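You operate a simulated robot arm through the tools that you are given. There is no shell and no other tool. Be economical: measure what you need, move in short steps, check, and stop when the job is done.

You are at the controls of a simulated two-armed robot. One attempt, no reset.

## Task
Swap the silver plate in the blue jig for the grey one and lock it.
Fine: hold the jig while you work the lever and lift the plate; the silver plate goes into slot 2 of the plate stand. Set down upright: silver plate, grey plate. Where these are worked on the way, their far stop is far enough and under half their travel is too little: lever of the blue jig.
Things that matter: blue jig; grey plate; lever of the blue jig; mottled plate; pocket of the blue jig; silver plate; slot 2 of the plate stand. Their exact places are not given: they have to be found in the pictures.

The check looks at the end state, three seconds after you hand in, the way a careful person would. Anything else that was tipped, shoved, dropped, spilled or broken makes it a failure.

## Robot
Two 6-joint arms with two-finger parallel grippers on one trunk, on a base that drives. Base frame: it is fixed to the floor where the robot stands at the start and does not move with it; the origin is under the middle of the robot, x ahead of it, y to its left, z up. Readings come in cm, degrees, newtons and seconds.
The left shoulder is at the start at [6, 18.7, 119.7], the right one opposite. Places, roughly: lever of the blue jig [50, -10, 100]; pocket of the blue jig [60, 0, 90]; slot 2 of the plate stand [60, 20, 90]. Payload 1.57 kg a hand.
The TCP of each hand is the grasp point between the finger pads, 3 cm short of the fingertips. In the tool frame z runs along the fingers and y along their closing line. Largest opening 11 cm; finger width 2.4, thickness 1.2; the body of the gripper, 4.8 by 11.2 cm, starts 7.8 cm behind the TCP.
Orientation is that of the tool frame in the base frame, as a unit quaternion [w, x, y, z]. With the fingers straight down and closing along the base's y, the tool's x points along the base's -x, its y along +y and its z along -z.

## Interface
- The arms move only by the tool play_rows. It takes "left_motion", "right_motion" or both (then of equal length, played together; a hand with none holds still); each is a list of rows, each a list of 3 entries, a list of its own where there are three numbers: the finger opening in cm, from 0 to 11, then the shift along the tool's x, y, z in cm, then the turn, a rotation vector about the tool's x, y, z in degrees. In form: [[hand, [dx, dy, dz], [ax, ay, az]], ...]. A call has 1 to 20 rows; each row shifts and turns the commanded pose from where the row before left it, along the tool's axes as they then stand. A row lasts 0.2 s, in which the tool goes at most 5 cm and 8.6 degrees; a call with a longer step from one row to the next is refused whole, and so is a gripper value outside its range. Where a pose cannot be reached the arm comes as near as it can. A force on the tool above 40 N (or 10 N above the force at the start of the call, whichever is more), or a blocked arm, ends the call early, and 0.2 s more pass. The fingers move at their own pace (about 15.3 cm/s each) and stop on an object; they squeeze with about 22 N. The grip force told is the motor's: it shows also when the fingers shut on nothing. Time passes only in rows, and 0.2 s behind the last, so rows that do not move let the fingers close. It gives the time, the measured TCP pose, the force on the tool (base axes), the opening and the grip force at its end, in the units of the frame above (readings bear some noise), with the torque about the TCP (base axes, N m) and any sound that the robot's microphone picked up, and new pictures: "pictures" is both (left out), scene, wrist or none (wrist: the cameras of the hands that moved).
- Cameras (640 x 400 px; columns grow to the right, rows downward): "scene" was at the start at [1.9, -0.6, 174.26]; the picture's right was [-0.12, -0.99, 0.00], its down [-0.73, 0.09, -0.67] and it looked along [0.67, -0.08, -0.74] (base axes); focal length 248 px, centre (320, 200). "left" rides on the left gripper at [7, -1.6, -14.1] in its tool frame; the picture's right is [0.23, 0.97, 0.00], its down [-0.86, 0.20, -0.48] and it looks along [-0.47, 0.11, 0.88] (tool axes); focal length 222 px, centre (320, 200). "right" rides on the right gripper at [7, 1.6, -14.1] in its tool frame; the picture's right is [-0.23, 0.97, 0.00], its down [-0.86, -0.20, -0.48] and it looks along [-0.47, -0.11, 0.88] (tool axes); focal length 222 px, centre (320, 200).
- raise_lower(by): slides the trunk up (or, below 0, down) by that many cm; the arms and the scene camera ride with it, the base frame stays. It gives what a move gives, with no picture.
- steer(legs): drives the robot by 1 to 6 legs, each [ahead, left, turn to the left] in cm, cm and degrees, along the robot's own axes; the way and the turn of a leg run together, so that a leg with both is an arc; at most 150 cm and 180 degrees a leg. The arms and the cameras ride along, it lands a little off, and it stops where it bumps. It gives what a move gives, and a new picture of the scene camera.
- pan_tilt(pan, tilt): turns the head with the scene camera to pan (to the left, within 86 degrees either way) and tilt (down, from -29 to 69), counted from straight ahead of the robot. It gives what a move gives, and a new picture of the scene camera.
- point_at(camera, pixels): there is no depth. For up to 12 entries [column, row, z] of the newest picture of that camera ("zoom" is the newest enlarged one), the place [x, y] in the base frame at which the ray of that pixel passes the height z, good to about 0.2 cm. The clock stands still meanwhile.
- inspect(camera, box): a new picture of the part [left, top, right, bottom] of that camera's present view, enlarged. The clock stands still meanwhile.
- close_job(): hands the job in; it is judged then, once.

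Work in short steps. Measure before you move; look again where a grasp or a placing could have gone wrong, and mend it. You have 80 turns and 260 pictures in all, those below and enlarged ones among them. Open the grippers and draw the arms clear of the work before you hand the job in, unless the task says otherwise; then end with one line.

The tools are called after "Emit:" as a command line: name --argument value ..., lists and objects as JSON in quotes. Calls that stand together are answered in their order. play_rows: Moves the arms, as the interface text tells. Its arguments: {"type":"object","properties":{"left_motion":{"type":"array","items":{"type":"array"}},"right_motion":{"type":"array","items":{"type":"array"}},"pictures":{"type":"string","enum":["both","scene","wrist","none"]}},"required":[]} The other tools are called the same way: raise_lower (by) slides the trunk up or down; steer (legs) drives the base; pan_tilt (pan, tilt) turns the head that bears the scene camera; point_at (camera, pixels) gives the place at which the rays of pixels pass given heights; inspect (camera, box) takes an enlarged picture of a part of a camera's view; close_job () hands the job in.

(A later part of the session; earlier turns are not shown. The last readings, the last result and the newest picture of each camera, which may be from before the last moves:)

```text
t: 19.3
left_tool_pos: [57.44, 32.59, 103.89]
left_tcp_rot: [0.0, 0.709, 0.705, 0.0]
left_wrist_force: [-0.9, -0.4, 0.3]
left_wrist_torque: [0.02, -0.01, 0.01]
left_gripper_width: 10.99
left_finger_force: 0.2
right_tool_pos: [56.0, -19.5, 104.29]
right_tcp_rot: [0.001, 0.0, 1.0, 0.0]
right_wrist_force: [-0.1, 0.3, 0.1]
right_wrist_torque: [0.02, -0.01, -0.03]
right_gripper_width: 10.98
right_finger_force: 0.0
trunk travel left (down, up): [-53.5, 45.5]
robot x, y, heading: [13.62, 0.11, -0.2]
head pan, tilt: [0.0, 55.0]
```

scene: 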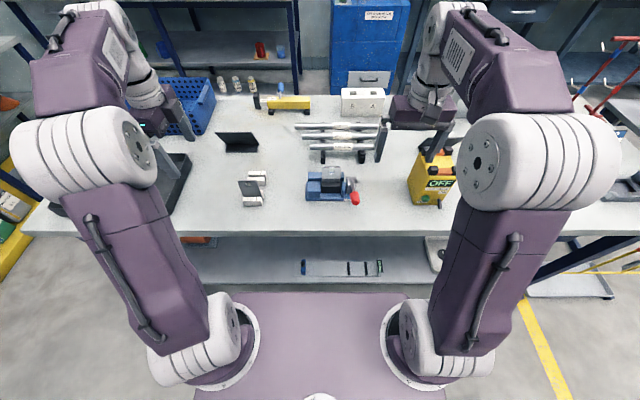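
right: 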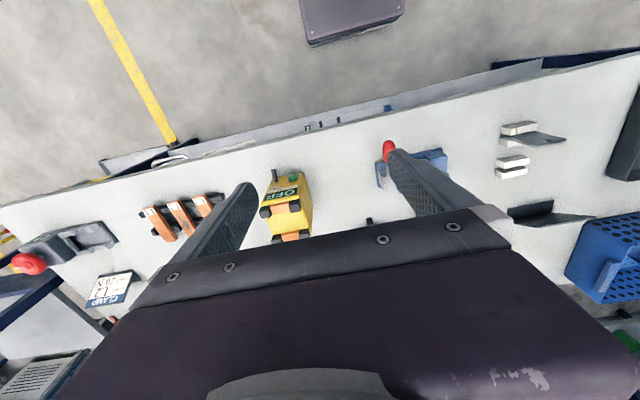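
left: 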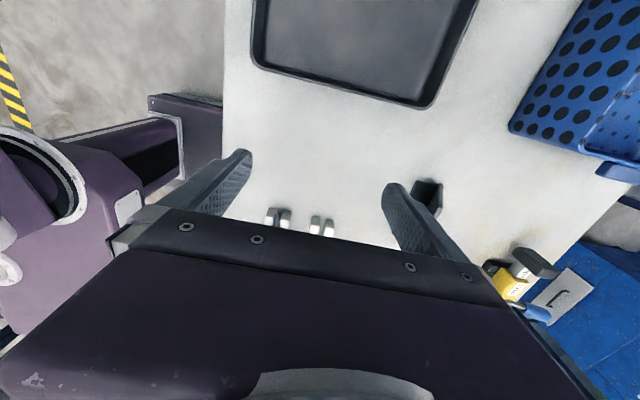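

Yaw succeeded. I move the left hand toward the jig's left side at height ~106 and look.

Emit:
play_rows --left_motion '[[11, [-3.5, 0, -1], [0, 0, 0]], [11, [-4, 0, -1], [0, 0, 0]], [11, [-4, 0, 0], [0, 0, 0]], [11, [-4, 0, 0], [0, 0, 0]], [11, [-4, 0, 0], [0, 0, 0]], [11, [-4, 0, 0], [0, 0, 0]], [11, [0, 0, 0], [0, 0, 0]]]' --pictures "both"

Emit:
inspect --camera "left" --box '[220, 100, 440, 240]'

```text
t: 20.9
left_tool_pos: [57.52, 9.23, 105.84]
left_tcp_rot: [0.0, 0.707, 0.707, 0.001]
left_wrist_force: [-0.6, 0.8, 0.5]
left_wrist_torque: [0.0, 0.0, 0.03]
left_gripper_width: 10.99
left_finger_force: 0.1
right_tool_pos: [56.07, -19.27, 104.33]
right_tcp_rot: [0.0, 0.001, 1.0, 0.0]
right_wrist_force: [0.3, 0.4, -0.3]
right_wrist_torque: [-0.03, -0.01, -0.04]
right_gripper_width: 11.02
right_finger_force: 0.1
trunk travel left (down, up): [-53.5, 45.5]
robot x, y, heading: [13.84, -0.13, -0.2]
head pan, tilt: [0.0, 55.0]
```

scene: 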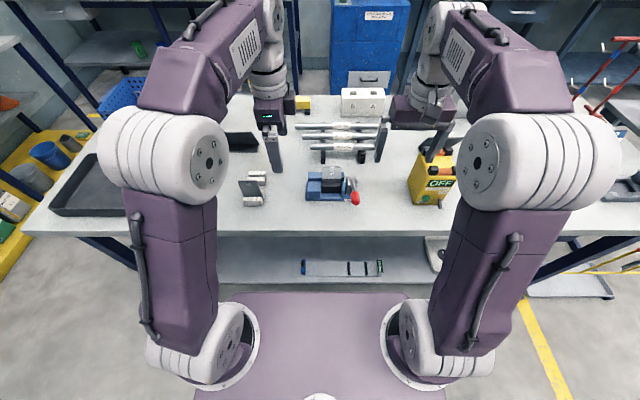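
left: 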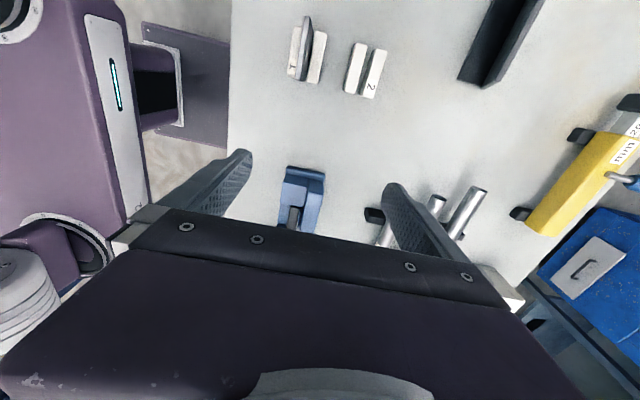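

```text
2.86 times, centred on (330, 170) of left
```

zoom: 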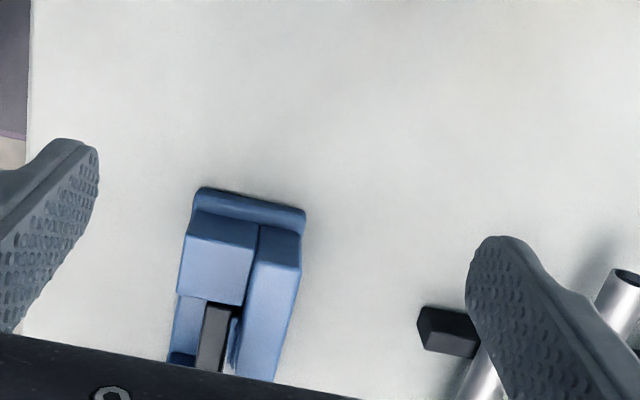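

I measure the jig's left part and zoom on the stand with the left wrist camera.

Emit:
point_at --camera "left" --pixels '[[280.3, 202.2, 92], [280.3, 202.2, 90], [324, 192.7, 92], [324, 192.7, 90], [287, 174.5, 90], [288, 166.5, 85], [325, 173, 85], [303.5, 206.5, 92]]'

Emit:
inspect --camera "left" --box '[270, 5, 410, 105]'

```text
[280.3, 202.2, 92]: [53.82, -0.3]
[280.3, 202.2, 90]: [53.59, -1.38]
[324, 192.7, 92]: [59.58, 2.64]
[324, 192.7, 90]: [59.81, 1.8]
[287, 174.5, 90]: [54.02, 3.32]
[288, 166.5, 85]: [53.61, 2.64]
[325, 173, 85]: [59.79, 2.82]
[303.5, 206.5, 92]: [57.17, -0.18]
```

```text
4.00 times, centred on (340, 55) of left
```

zoom: 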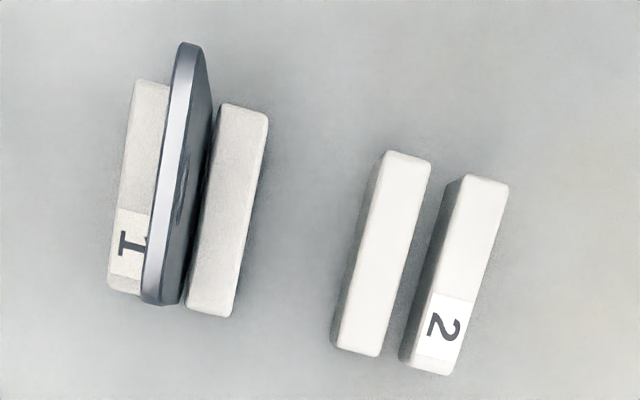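

The jig's base and scene rays disagree at z=85, so I re-triangulate the table and stand heights.

Emit:
point_at --camera "left" --pixels '[[376.2, 49.5, 90], [376.2, 49.5, 94], [360.5, 95, 90], [360.5, 95, 94], [367.5, 45.5, 90], [367.5, 45.5, 94], [354.5, 93.7, 90], [354.5, 93.7, 94], [287, 77.5, 86], [287, 77.5, 90], [288, 166.5, 90], [325, 173, 90]]'

Emit:
point_at --camera "scene" --pixels '[[248.3, 175.1, 90], [248.3, 175.1, 94], [266.1, 175.1, 90], [266.1, 175.1, 94], [247.4, 177.65, 90], [264.6, 177.65, 90], [262.9, 206.6, 86], [262.9, 206.6, 90], [306, 200.8, 90], [306, 200.8, 86]]'

```text
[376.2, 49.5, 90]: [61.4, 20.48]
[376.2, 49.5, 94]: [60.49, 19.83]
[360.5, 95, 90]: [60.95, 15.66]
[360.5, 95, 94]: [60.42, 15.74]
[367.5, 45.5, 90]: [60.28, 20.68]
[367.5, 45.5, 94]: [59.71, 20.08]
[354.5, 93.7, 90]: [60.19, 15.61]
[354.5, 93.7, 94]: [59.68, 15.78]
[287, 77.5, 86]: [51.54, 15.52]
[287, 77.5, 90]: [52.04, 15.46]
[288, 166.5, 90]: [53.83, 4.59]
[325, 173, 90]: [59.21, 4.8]
```

```text
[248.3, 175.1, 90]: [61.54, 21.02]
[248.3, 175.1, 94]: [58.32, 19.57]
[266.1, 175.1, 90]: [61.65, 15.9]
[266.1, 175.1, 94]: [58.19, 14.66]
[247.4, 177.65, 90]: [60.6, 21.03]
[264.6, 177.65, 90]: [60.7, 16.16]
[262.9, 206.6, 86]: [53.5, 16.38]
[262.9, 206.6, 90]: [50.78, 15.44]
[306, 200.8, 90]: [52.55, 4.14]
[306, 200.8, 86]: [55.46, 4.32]
```

Table is at z≈88.3; stand block tops ≈90.4, slot 2 gap centre x≈60.8, y≈18.2; jig spans x 53.8–59.5. I tilt the left hand 24° (body away to +y) and descend to straddle the jig's left end, stopping short to check.

Emit:
play_rows --left_motion '[[11, [0, -0.8, 0], [0, -8, 0]], [11, [0, 0, 0], [0, -8, 0]], [11, [0, 0, 0], [0, -8, 0]], [11, [0, 0, 3], [0, 0, 0]], [9, [-0.3, 0, 3], [0, 0, 0]], [9, [-0.3, 0, 3], [0, 0, 0]], [9, [0, 0, 0], [0, 0, 0]]]' --pictures "both"

Emit:
inspect --camera "scene" --box '[250, 130, 390, 220]'

Emit:
inspect --camera "right" --box '[370, 10, 570, 160]'

```text
t: 22.5
left_tool_pos: [56.58, 5.04, 97.97]
left_tcp_rot: [0.147, 0.692, 0.691, -0.147]
left_wrist_force: [0.4, 0.1, 0.4]
left_wrist_torque: [-0.01, -0.03, 0.05]
left_gripper_width: 8.99
left_finger_force: 0.0
right_tool_pos: [55.96, -19.6, 104.47]
right_tcp_rot: [0.0, 0.001, 1.0, 0.0]
right_wrist_force: [0.2, -0.5, 0.3]
right_wrist_torque: [0.0, 0.01, -0.03]
right_gripper_width: 11.02
right_finger_force: 0.1
trunk travel left (down, up): [-53.5, 45.5]
robot x, y, heading: [13.45, 0.19, -0.2]
head pan, tilt: [0.0, 55.0]
```

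scene: 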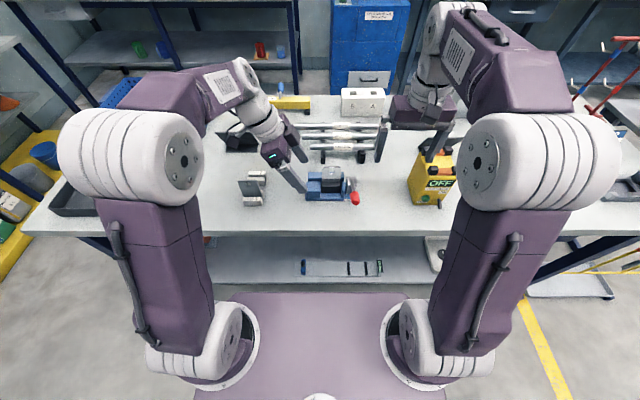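
left: 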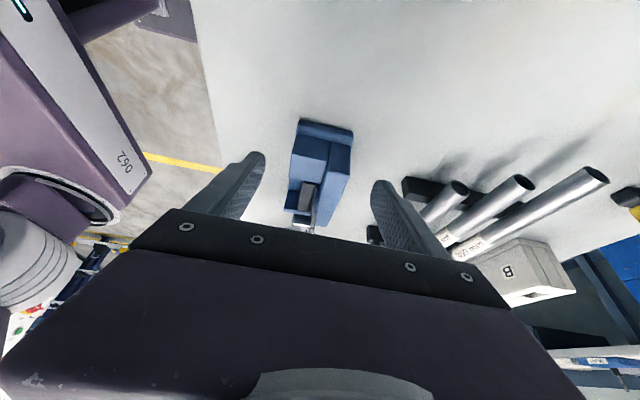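

```text
4.44 times, centred on (320, 175) of scene
```

zoom: 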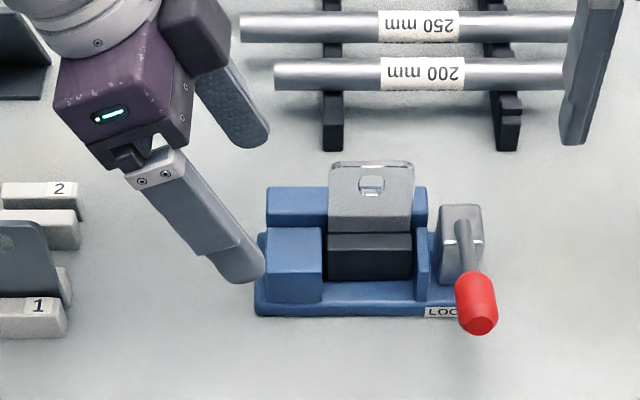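

```text
2.67 times, centred on (470, 85) of right
```

zoom: 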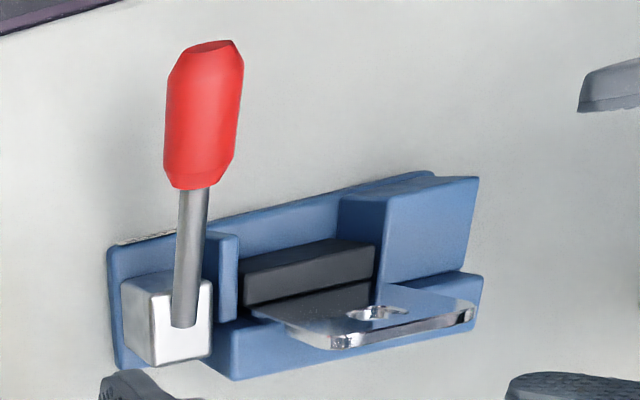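

Alignment is good. I descend 5 cm along the tool, then close on the jig's left end.

Emit:
play_rows --left_motion '[[9, [0, 0.1, 2.5], [0, 0, 0]], [9, [0, 0.1, 2.5], [0, 0, 0]], [9, [0, 0, 0], [0, 0, 0]]]' --pictures "both"

Emit:
inspect --camera "scene" --box '[250, 130, 390, 220]'

```text
t: 23.3
left_tool_pos: [56.71, 3.03, 93.38]
left_tcp_rot: [0.148, 0.692, 0.691, -0.147]
left_wrist_force: [0.3, 0.0, 1.0]
left_wrist_torque: [0.01, 0.01, 0.0]
left_gripper_width: 8.99
left_finger_force: 0.1
right_tool_pos: [55.92, -19.66, 104.29]
right_tcp_rot: [0.0, 0.001, 1.0, 0.0]
right_wrist_force: [0.1, 0.3, 0.0]
right_wrist_torque: [0.0, -0.02, -0.02]
right_gripper_width: 11.02
right_finger_force: 0.0
trunk travel left (down, up): [-53.5, 45.5]
robot x, y, heading: [13.69, 0.11, -0.1]
head pan, tilt: [0.0, 55.0]
```

scene: 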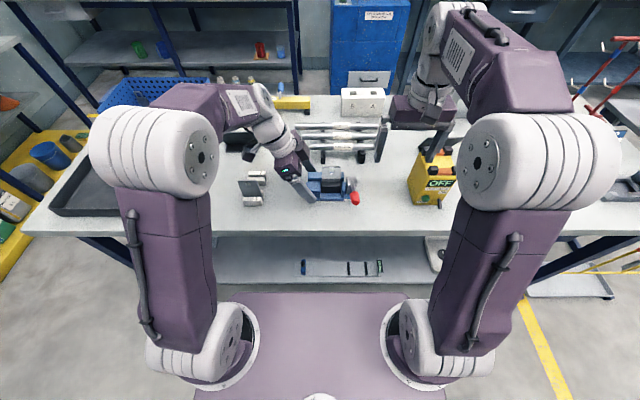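
left: 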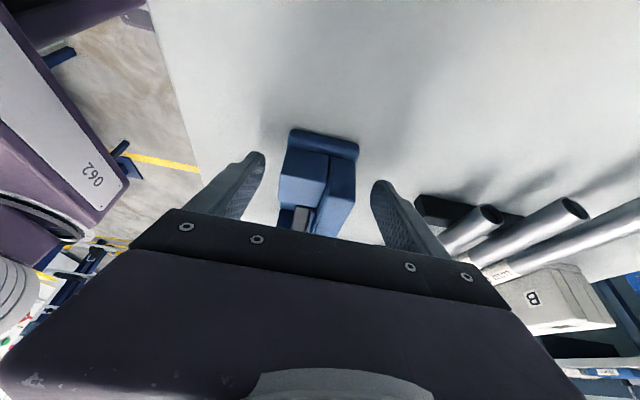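

```text
4.44 times, centred on (320, 175) of scene
```

zoom: 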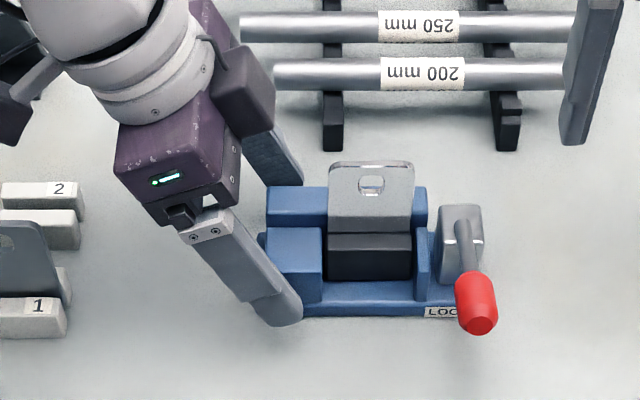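

Centred well enough; I close the left gripper on the jig.

Emit:
play_rows --left_motion '[[6.5, [0, 0, 0], [0, 0, 0]], [0, [0, 0, 0], [0, 0, 0]], [0, [0, 0, 0], [0, 0, 0]], [0, [0, 0, 0], [0, 0, 0]]]' --pictures "wrist"

Emit:
inspect --camera "scene" --box '[250, 130, 390, 220]'

```text
t: 24.3
left_tool_pos: [56.87, 2.89, 93.39]
left_tcp_rot: [0.147, 0.692, 0.691, -0.147]
left_wrist_force: [0.1, -0.6, 0.1]
left_wrist_torque: [-0.14, 0.15, -0.06]
left_gripper_width: 5.78
left_finger_force: 22.2
right_tool_pos: [56.18, -19.49, 104.44]
right_tcp_rot: [0.001, 0.001, 1.0, 0.0]
right_wrist_force: [0.4, -0.6, 0.3]
right_wrist_torque: [-0.05, 0.05, -0.03]
right_gripper_width: 10.98
right_finger_force: 0.0
trunk travel left (down, up): [-53.5, 45.5]
robot x, y, heading: [13.64, -0.23, 0.1]
head pan, tilt: [0.0, 55.0]
```

left: 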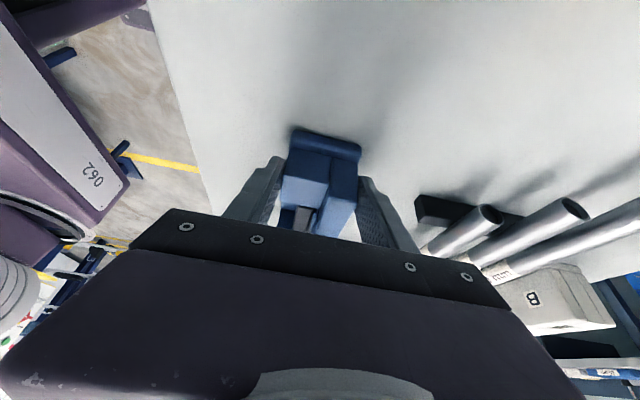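

```text
4.44 times, centred on (320, 175) of scene
```

zoom: 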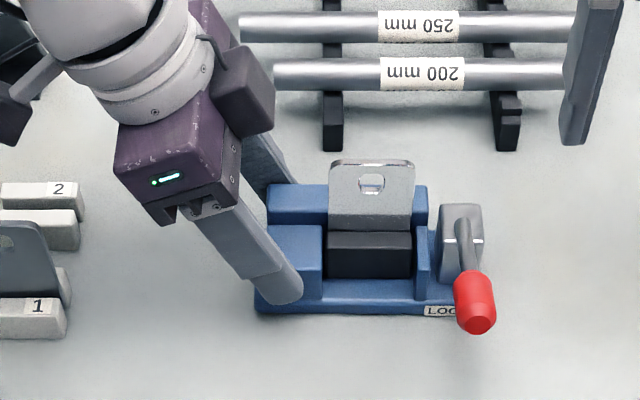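

Jig is held (5.78 cm, 22 N). I move the right hand over the knob at (49.5,-8.3), narrowing the opening to 5 cm.

Emit:
play_rows --right_motion '[[8, [3.3, 0, -1], [0, 0, 0]], [5, [3.3, 1, 0], [0, 0, 0]], [5, [0, 3.5, 0], [0, 0, 0]], [5, [0, 3.5, 0], [0, 0, 0]], [5, [0, 3.2, 0], [0, 0, 0]], [5, [0, 0, 2], [0, 0, 0]], [5, [0, 0, 0], [0, 0, 0]]]' --pictures "both"

Emit:
inspect --camera "scene" --box '[250, 130, 410, 230]'

```text
t: 25.9
left_tool_pos: [56.79, 2.97, 93.44]
left_tcp_rot: [0.147, 0.692, 0.691, -0.148]
left_wrist_force: [-0.2, 0.6, 0.7]
left_wrist_torque: [-0.03, 0.08, -0.04]
left_gripper_width: 5.77
left_finger_force: 22.0
right_tool_pos: [49.47, -8.36, 103.39]
right_tcp_rot: [0.0, 0.0, 1.0, 0.0]
right_wrist_force: [0.6, -0.1, 0.2]
right_wrist_torque: [-0.03, 0.02, 0.0]
right_gripper_width: 5.0
right_finger_force: 0.2
trunk travel left (down, up): [-53.5, 45.5]
robot x, y, heading: [13.41, 0.19, 0.0]
head pan, tilt: [0.0, 55.0]
```

scene: 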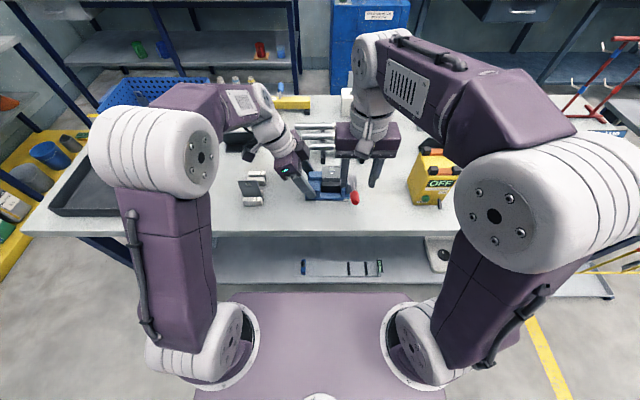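
right: 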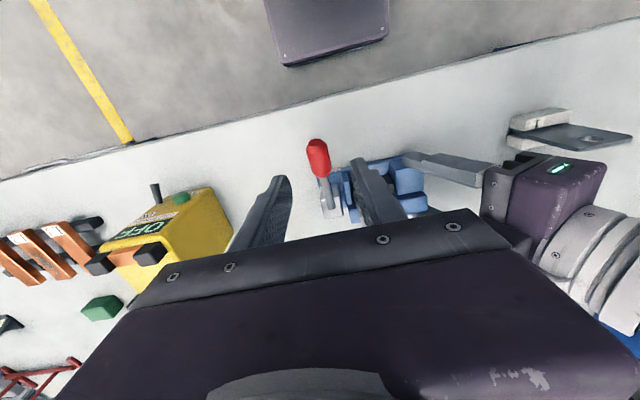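

```text
4.00 times, centred on (330, 180) of scene
```

zoom: 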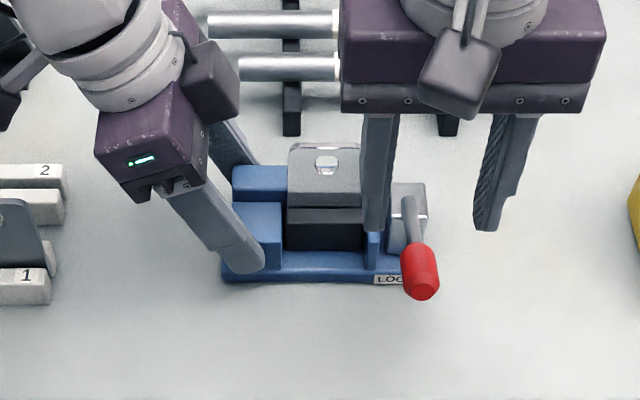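

I verify knob location from the right camera's fresh picture: knob centre at (318,157).

Emit:
point_at --camera "right" --pixels '[[318, 145, 96], [318, 172, 95.5], [318, 158, 96]]'

Emit:
point_at --camera "scene" --pixels '[[354.5, 197, 96], [357, 202, 96], [353.5, 192.5, 96]]'

```text
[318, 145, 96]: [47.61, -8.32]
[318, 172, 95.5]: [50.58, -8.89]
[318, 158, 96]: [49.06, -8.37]
```

```text
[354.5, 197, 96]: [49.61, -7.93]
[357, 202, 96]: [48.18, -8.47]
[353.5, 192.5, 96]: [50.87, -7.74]
```

Knob confirmed at ≈(49.3,-8.3,96). Descend and grip it.

Emit:
play_rows --right_motion '[[5, [0.1, 0, 3.6], [0, 0, 0]], [5, [0, 0, 3.6], [0, 0, 0]], [5, [0, 0, 0], [0, 0, 0]], [0, [0, 0, 0], [0, 0, 0]], [0, [0, 0, 0], [0, 0, 0]], [0, [0, 0, 0], [0, 0, 0]]]' --pictures "both"

Emit:
inspect --camera "scene" --box '[250, 130, 410, 230]'

```text
t: 27.3
left_tool_pos: [56.84, 3.16, 93.61]
left_tcp_rot: [0.147, 0.693, 0.691, -0.147]
left_wrist_force: [0.2, 12.6, -0.8]
left_wrist_torque: [-0.02, 0.2, -0.63]
left_gripper_width: 5.8
left_finger_force: 21.9
right_tool_pos: [49.19, -8.3, 96.24]
right_tcp_rot: [-0.002, 0.0, 1.0, -0.001]
right_wrist_force: [-1.1, -12.7, 0.1]
right_wrist_torque: [-0.13, 0.12, -0.24]
right_gripper_width: 2.08
right_finger_force: 21.5
trunk travel left (down, up): [-53.5, 45.5]
robot x, y, heading: [13.87, -0.09, -0.4]
head pan, tilt: [0.0, 55.0]
```

scene: 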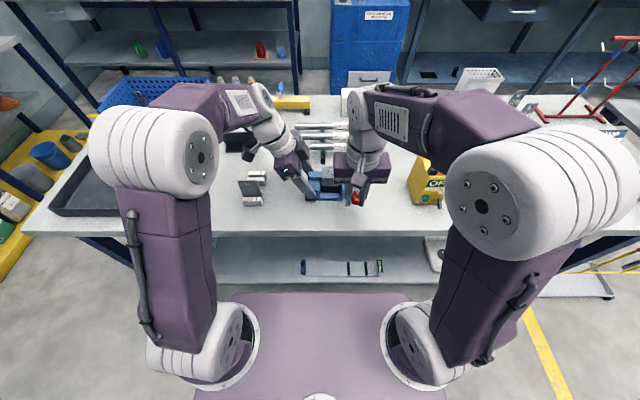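
right: 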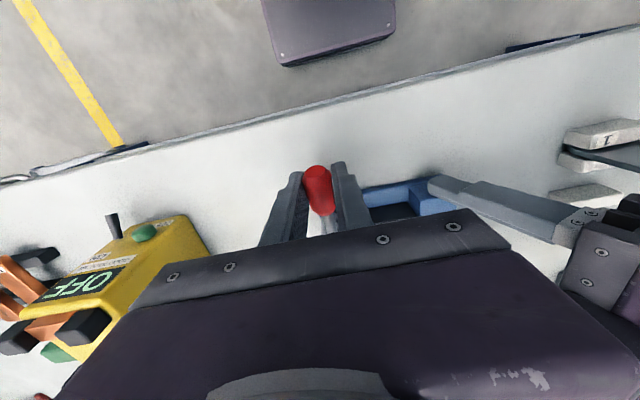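

```text
4.00 times, centred on (330, 180) of scene
```

zoom: 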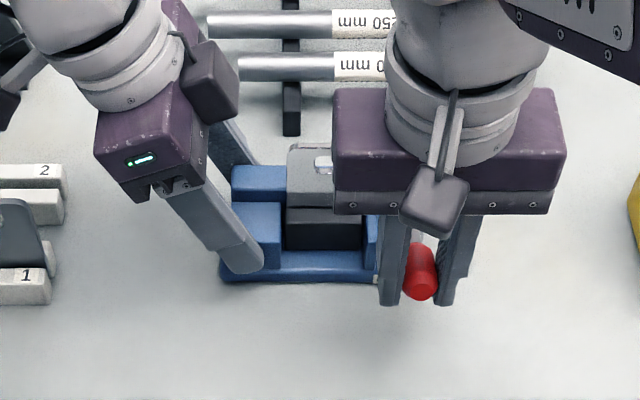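

Knob gripped, with 12.7 N side force; I relieve by shifting −0.4 cm in y and begin lifting the lever along its arc about the pivot ≈(57.6,·,94).

Emit:
play_rows --right_motion '[[0, [0, -0.4, 0], [0, 0, 0]], [0, [-0.27, 0, -0.92], [0, 0, 0]], [0, [-0.63, 0, -1.35], [0, 0, 0]], [0, [0, 0, 0], [0, 0, 0]]]' --pictures "wrist"

Emit:
inspect --camera "scene" --box '[250, 130, 410, 230]'

```text
t: 28.3
left_tool_pos: [56.91, 2.77, 93.35]
left_tcp_rot: [0.148, 0.692, 0.691, -0.147]
left_wrist_force: [3.3, -13.7, 6.0]
left_wrist_torque: [-0.34, -0.06, 0.68]
left_gripper_width: 5.84
left_finger_force: 22.0
right_tool_pos: [50.31, -8.75, 98.43]
right_tcp_rot: [0.0, 0.0, 1.0, 0.001]
right_wrist_force: [-1.2, 13.2, -10.9]
right_wrist_torque: [0.22, 0.69, 0.31]
right_gripper_width: 2.14
right_finger_force: 22.1
trunk travel left (down, up): [-53.5, 45.5]
robot x, y, heading: [13.43, -0.03, -0.3]
head pan, tilt: [0.0, 55.0]
```

right: 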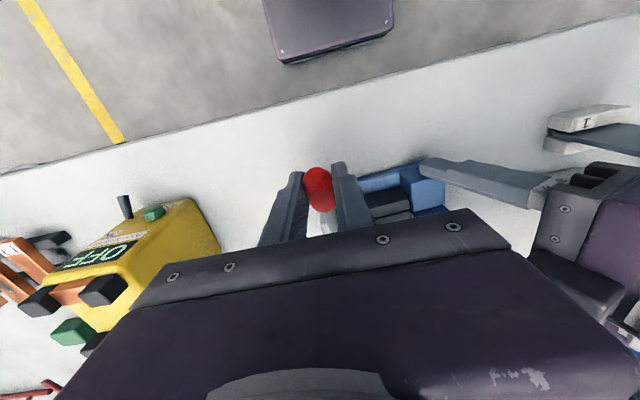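

```text
4.00 times, centred on (330, 180) of scene
```

zoom: 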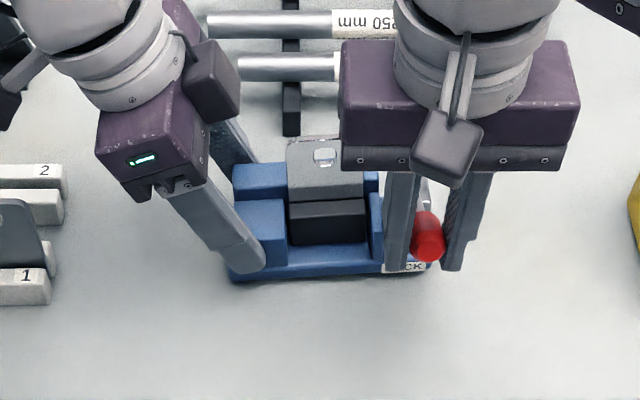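

The lever follows. I correct y by +0.2 and continue the arc to about 60°.

Emit:
play_rows --right_motion '[[0, [-0.43, 0.2, -0.61], [0, 0, 0]], [0, [-0.43, 0, -0.61], [0, 0, 0]], [0, [-0.53, 0, -0.53], [0, 0, 0]], [0, [-0.53, 0, -0.53], [0, 0, 0]], [0, [-0.61, 0, -0.43], [0, 0, 0]], [0, [-0.61, 0, -0.43], [0, 0, 0]], [0, [0, 0, 0], [0, 0, 0]]]' --pictures "wrist"

Emit:
inspect --camera "scene" --box '[250, 130, 410, 230]'

```text
t: 29.9
left_tool_pos: [56.8, 3.18, 93.51]
left_tcp_rot: [0.146, 0.692, 0.691, -0.146]
left_wrist_force: [13.9, 2.7, 6.0]
left_wrist_torque: [0.04, -0.54, 0.96]
left_gripper_width: 5.98
left_finger_force: 21.8
right_tool_pos: [53.44, -8.66, 101.55]
right_tcp_rot: [0.0, 0.001, 1.0, 0.001]
right_wrist_force: [-9.4, -3.1, -1.5]
right_wrist_torque: [0.04, 0.8, -0.02]
right_gripper_width: 2.11
right_finger_force: 23.0
trunk travel left (down, up): [-53.5, 45.5]
robot x, y, heading: [13.77, -0.06, 0.0]
head pan, tilt: [0.0, 55.0]
```

right: 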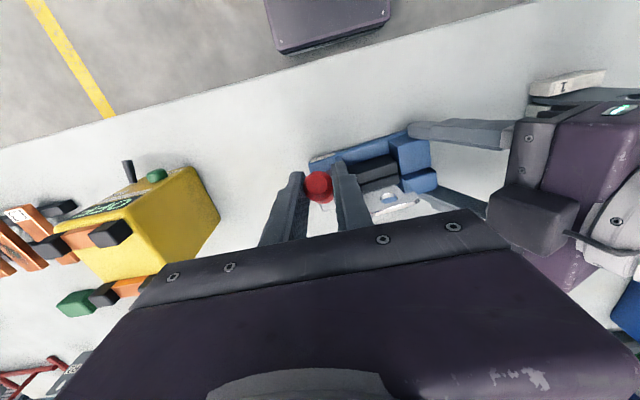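

```text
4.00 times, centred on (330, 180) of scene
```

zoom: 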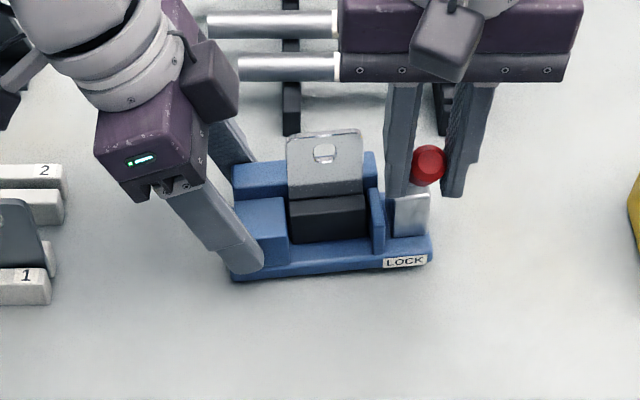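

The jig has yawed a few degrees under the lever's ~9 N resistance. I continue slower (3° per row) toward vertical and watch the forces.

Emit:
play_rows --right_motion '[[0, [-0.395, 0, -0.21], [0, 0, 0]], [0, [-0.405, 0, -0.19], [0, 0, 0]], [0, [-0.414, 0, -0.167], [0, 0, 0]], [0, [-0.423, 0, -0.145], [0, 0, 0]], [0, [-0.43, 0, -0.123], [0, 0, 0]], [0, [-0.435, 0, -0.1], [0, 0, 0]], [0, [-0.44, 0, -0.08], [0, 0, 0]], [0, [-0.44, 0, -0.05], [0, 0, 0]], [0, [0, 0, 0], [0, 0, 0]]]' --pictures "wrist"

Emit:
inspect --camera "scene" --box '[250, 120, 410, 220]'

```text
t: 31.9
left_tool_pos: [56.88, 3.0, 93.42]
left_tcp_rot: [0.147, 0.692, 0.691, -0.145]
left_wrist_force: [13.9, 15.0, 2.3]
left_wrist_torque: [0.14, -0.48, 1.14]
left_gripper_width: 6.16
left_finger_force: 21.9
right_tool_pos: [56.75, -8.45, 102.67]
right_tcp_rot: [0.0, 0.0, 1.0, 0.0]
right_wrist_force: [-9.0, -16.0, 4.5]
right_wrist_torque: [-0.59, 0.72, -0.17]
right_gripper_width: 2.12
right_finger_force: 22.1
trunk travel left (down, up): [-53.5, 45.5]
robot x, y, heading: [13.37, -0.26, -0.2]
head pan, tilt: [0.0, 55.0]
```

right: 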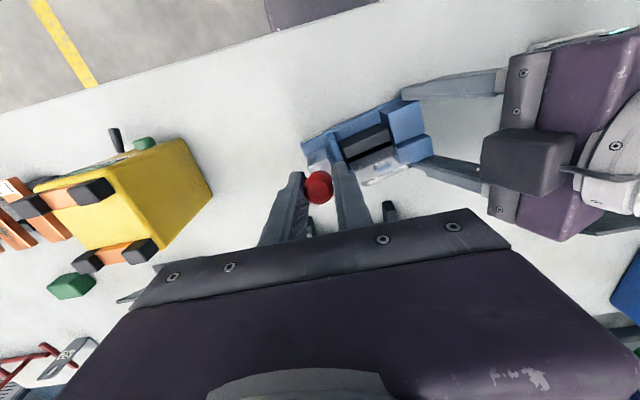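

```text
4.00 times, centred on (330, 170) of scene
```

zoom: 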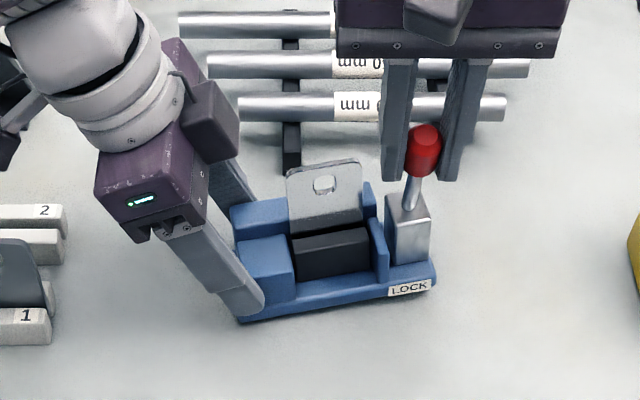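

The jig has yawed about 8° in the grip. I turn the left hand back clockwise by 8.5° about the vertical while the right hand stays on the knob (relieving y), which restores the jig and opens the lever further.

Emit:
play_rows --left_motion '[[0, [0, 0, 0], [1.2, 0, 2.6]], [0, [0, 0, 0], [1.2, 0, 2.6]], [0, [0, 0, 0], [1.1, 0, 2.6]], [0, [0, 0, 0], [0, 0, 0]]]' --right_motion '[[0, [0, -0.15, 0], [0, 0, 0]], [0, [0, -0.15, 0], [0, 0, 0]], [0, [0, 0, 0], [0, 0, 0]], [0, [0, 0, 0], [0, 0, 0]]]' --pictures "none"

Emit:
inspect --camera "scene" --box '[250, 120, 410, 220]'

```text
t: 32.9
left_tool_pos: [56.85, 3.04, 93.22]
left_tcp_rot: [0.136, 0.742, 0.638, -0.158]
left_wrist_force: [9.1, 15.1, -3.7]
left_wrist_torque: [0.22, -0.04, 1.16]
left_gripper_width: 6.33
left_finger_force: 22.3
right_tool_pos: [56.82, -8.76, 102.52]
right_tcp_rot: [0.0, 0.001, 1.0, -0.001]
right_wrist_force: [-7.8, -14.0, 3.2]
right_wrist_torque: [-0.65, 0.72, -0.17]
right_gripper_width: 2.1
right_finger_force: 21.5
trunk travel left (down, up): [-53.5, 45.5]
robot x, y, heading: [13.76, -0.08, 0.1]
head pan, tilt: [0.0, 55.0]
```

```text
4.00 times, centred on (330, 170) of scene
```

zoom: 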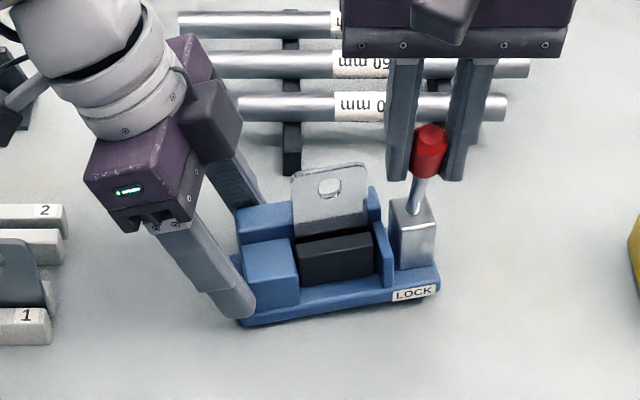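

The jig kept its yaw. I measure where block and lever now are, to judge the lever angle.

Emit:
point_at --camera "scene" --pixels '[[353.5, 173, 95], [350.5, 170.5, 95], [356.5, 167, 95], [358, 185, 90], [354.5, 166.5, 98], [310, 201, 89.5], [359, 193, 89.5]]'

Emit:
inspect --camera "scene" --box '[330, 140, 370, 200]'

Emit:
inspect --camera "right" --box '[260, 60, 480, 230]'

Emit:
inspect --camera "left" --box '[220, 100, 440, 250]'

```text
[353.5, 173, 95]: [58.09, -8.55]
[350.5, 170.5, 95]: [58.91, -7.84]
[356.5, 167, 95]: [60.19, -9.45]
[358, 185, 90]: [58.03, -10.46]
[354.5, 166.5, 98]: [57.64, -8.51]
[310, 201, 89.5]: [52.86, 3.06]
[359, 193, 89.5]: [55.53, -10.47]
```

```text
6.67 times, centred on (350, 170) of scene
```

zoom: 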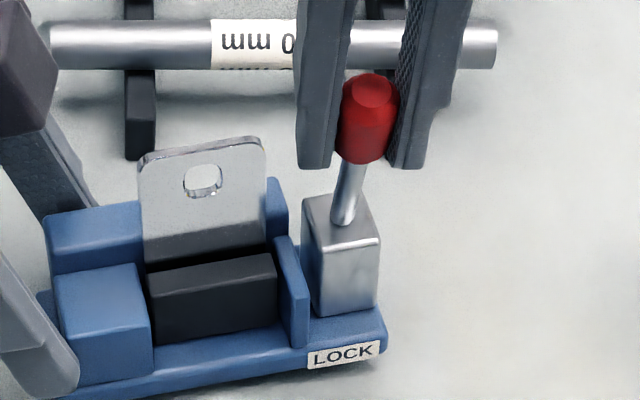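

```text
2.35 times, centred on (370, 145) of right
```

zoom: 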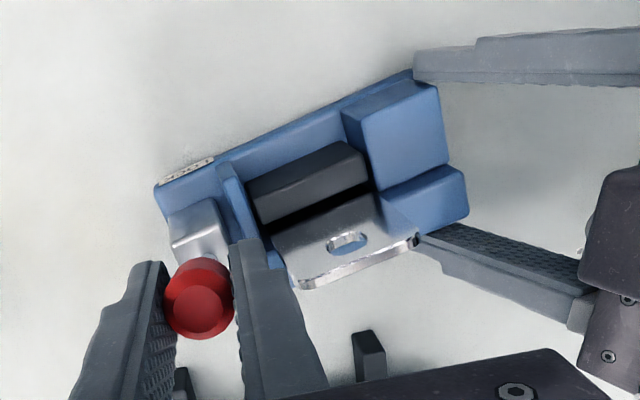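

```text
2.67 times, centred on (330, 175) of left
```

zoom: 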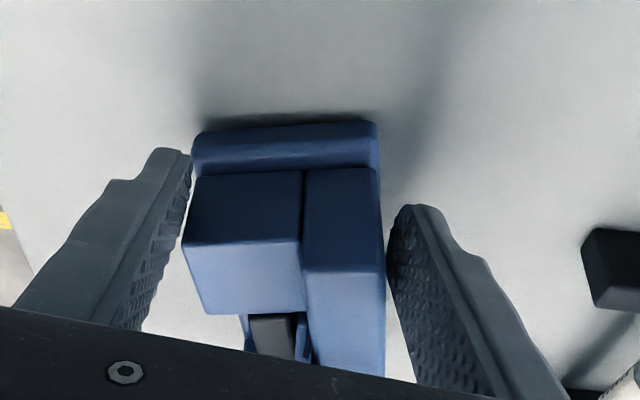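

The jaw has opened with the lever at ~74°, but the jig yawed ~11° because I hold too far from the lever. I release the left hand, back off, and will re-grip closer to the lever, straddling the plate low on the base.

Emit:
play_rows --left_motion '[[9, [0, 0, 0], [0, 0, 0]], [10, [0, 0, 0], [0, 0, 0]], [10, [0, 0, -3], [0, 0, 0]], [10, [0, 0, -3], [0, 0, 0]], [10, [0, 0, -3], [-1.2, 0, -2.6]], [10, [0, 0, 0], [-1.2, 0, -2.6]], [10, [0, 0, 0], [-1.1, 0, -2.6]], [10, [0, 0, 0], [0, 0, 0]]]' --pictures "both"

Emit:
inspect --camera "scene" --box '[270, 120, 390, 210]'

```text
t: 34.7
left_tool_pos: [57.41, 6.53, 101.55]
left_tcp_rot: [0.147, 0.691, 0.692, -0.147]
left_wrist_force: [-1.0, -0.3, 0.4]
left_wrist_torque: [0.03, -0.01, 0.0]
left_gripper_width: 9.98
left_finger_force: 0.1
right_tool_pos: [56.89, -8.76, 102.65]
right_tcp_rot: [0.0, 0.0, 1.0, 0.0]
right_wrist_force: [0.1, -0.4, -6.1]
right_wrist_torque: [-0.33, -0.01, -0.01]
right_gripper_width: 2.11
right_finger_force: 22.5
trunk travel left (down, up): [-53.5, 45.5]
robot x, y, heading: [13.57, -0.49, -0.1]
head pan, tilt: [0.0, 55.0]
```

scene: 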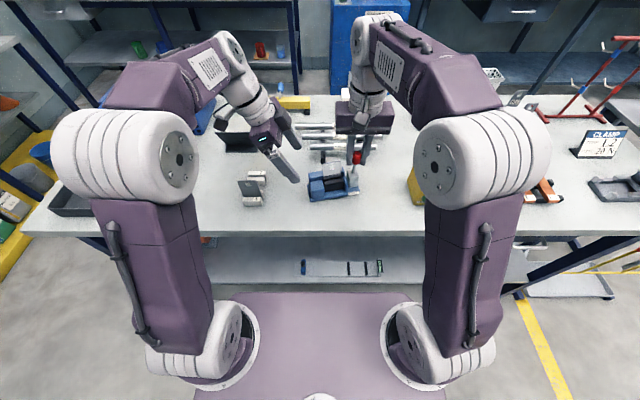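
left: 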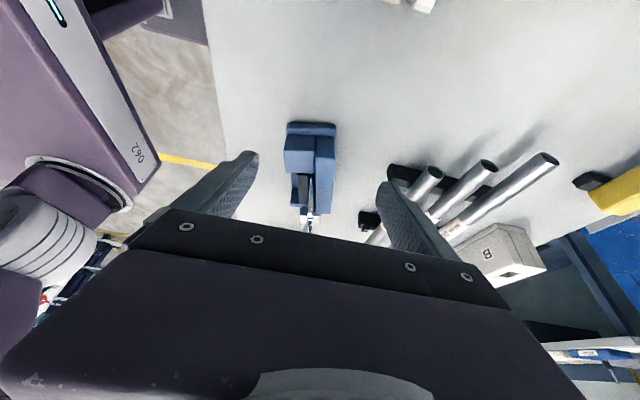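

```text
4.44 times, centred on (330, 165) of scene
```

zoom: 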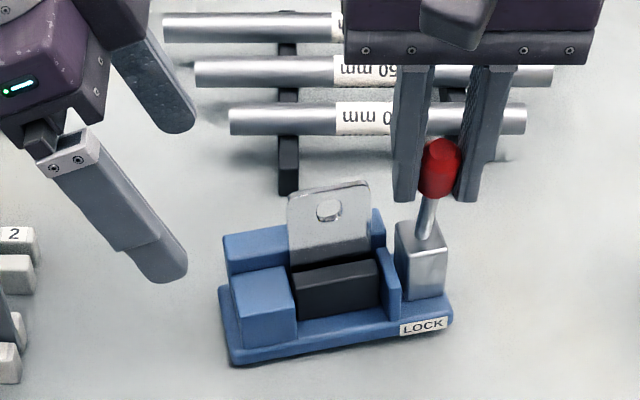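

I locate the freed jig: base corners (310,201.5), (359.7,192), rear wall ends, plate ends.

Emit:
point_at --camera "scene" --pixels '[[310.2, 201.5, 88.5], [359.7, 192, 88.5], [308, 174, 92], [344.2, 167.2, 92], [323.3, 164, 98], [340.8, 160.8, 98], [354, 175, 95.5]]'

```text
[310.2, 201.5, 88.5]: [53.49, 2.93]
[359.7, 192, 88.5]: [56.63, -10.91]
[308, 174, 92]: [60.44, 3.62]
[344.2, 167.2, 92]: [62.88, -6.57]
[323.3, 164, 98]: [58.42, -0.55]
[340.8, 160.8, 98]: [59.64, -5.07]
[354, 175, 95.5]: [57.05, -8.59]
```

Jig yaw ≈13°. I orient the left hand to match (tilt 32°, yaw +13°), and approach the grip point over the post next to the lever, stopping 5 cm short.

Emit:
play_rows --left_motion '[[8, [0, 0, 0], [0, -8, 0]], [8, [0, 0, 0], [-3.45, 0, -5.5]], [8, [0, 0, 0], [-3.45, 0, -5.5]], [8, [-2.5, -0.6, 0], [0, 0, 0]], [8, [-2.52, -0.56, 2.5], [0, 0, 0]], [8, [0, 0, 2.5], [0, 0, 0]], [8, [0, 0, 2.5], [0, 0, 0]], [8, [0, 0, 0], [0, 0, 0]]]' --pictures "both"

Emit:
inspect --camera "scene" --box '[270, 120, 390, 210]'

Emit:
inspect --camera "right" --box '[260, 60, 480, 230]'

```text
t: 36.5
left_tool_pos: [58.06, -1.94, 97.93]
left_tcp_rot: [0.216, 0.599, 0.752, -0.172]
left_wrist_force: [0.4, 0.7, 0.9]
left_wrist_torque: [-0.01, -0.01, 0.04]
left_gripper_width: 8.02
left_finger_force: 0.0
right_tool_pos: [56.8, -8.87, 102.65]
right_tcp_rot: [0.001, 0.001, 1.0, 0.0]
right_wrist_force: [-0.7, -0.4, -5.5]
right_wrist_torque: [-0.26, 0.02, -0.01]
right_gripper_width: 2.09
right_finger_force: 21.8
trunk travel left (down, up): [-53.5, 45.5]
robot x, y, heading: [13.13, 0.11, -0.0]
head pan, tilt: [0.0, 55.0]
```

scene: 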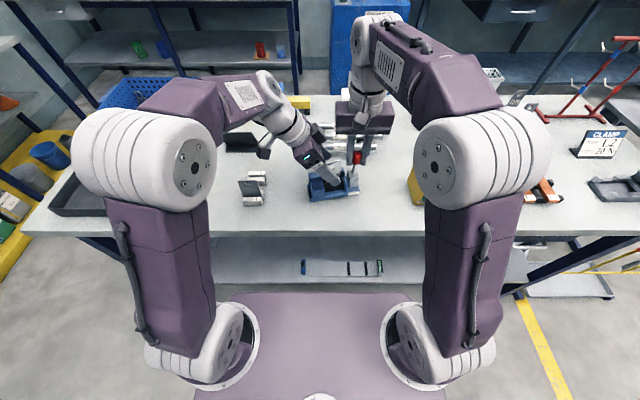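
left: 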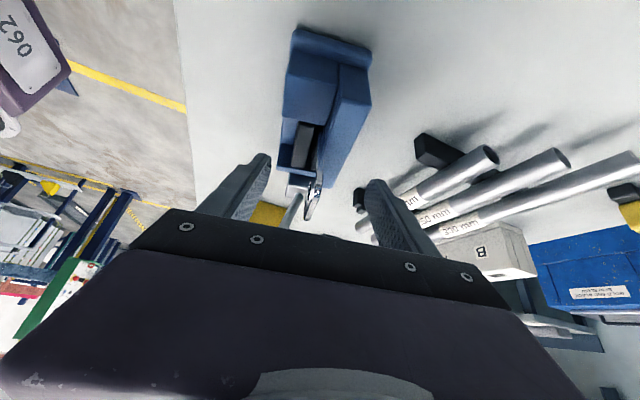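

```text
4.44 times, centred on (330, 165) of scene
```

zoom: 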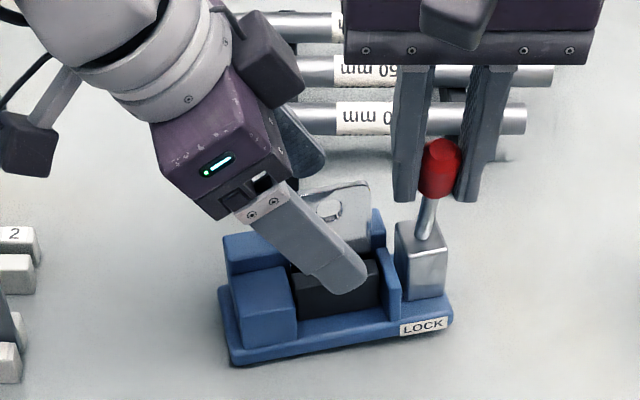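

```text
2.35 times, centred on (370, 145) of right
```

zoom: 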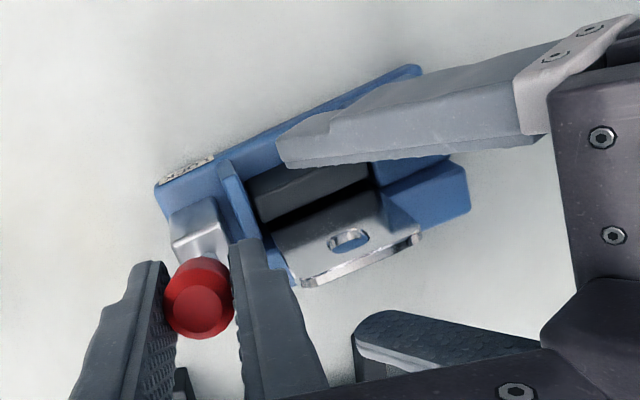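

Alignment looks right. Descend 5.1 cm and close at the post.

Emit:
play_rows --left_motion '[[8, [0, 0, 1.7], [0, 0, 0]], [8, [0, 0, 1.7], [0, 0, 0]], [8, [0, 0, 1.7], [0, 0, 0]], [6.5, [0, 0, 0], [0, 0, 0]], [6.5, [0, 0, 0], [0, 0, 0]]]' --pictures "wrist"

Emit:
inspect --camera "scene" --box '[270, 120, 390, 210]'

Emit:
inspect --camera "right" --box '[260, 60, 480, 230]'

```text
t: 37.2
left_tool_pos: [58.65, -3.67, 95.03]
left_tcp_rot: [0.218, 0.6, 0.75, -0.171]
left_wrist_force: [-2.8, 5.1, 5.9]
left_wrist_torque: [-0.15, 0.32, -0.19]
left_gripper_width: 8.14
left_finger_force: 0.5
right_tool_pos: [57.02, -9.06, 102.6]
right_tcp_rot: [0.001, 0.002, 1.0, -0.004]
right_wrist_force: [0.9, -3.2, -3.7]
right_wrist_torque: [0.5, 0.22, 0.06]
right_gripper_width: 2.1
right_finger_force: 22.3
trunk travel left (down, up): [-53.5, 45.5]
robot x, y, heading: [13.98, -0.09, -0.1]
head pan, tilt: [0.0, 55.0]
stopped in row 3 (left hand): the force on the tool passed its limit (the readings are from after the stop); the commanded pose is now the measured one
```

left: 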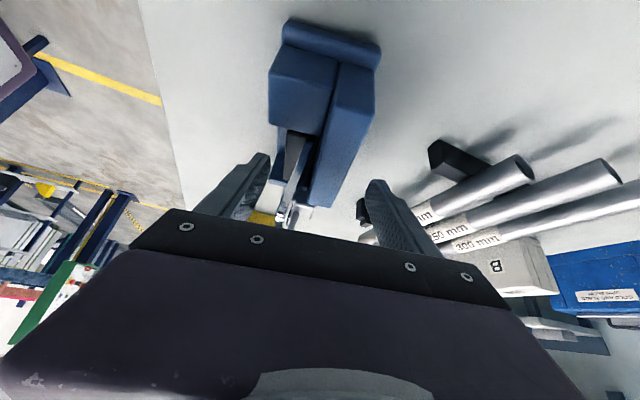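

```text
4.44 times, centred on (330, 165) of scene
```

zoom: 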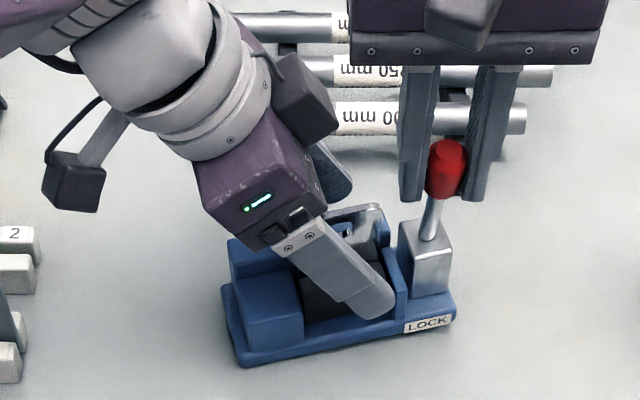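

```text
2.35 times, centred on (370, 145) of right
```

zoom: 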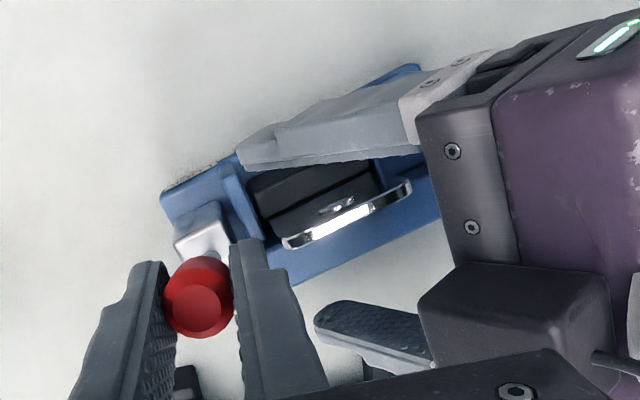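

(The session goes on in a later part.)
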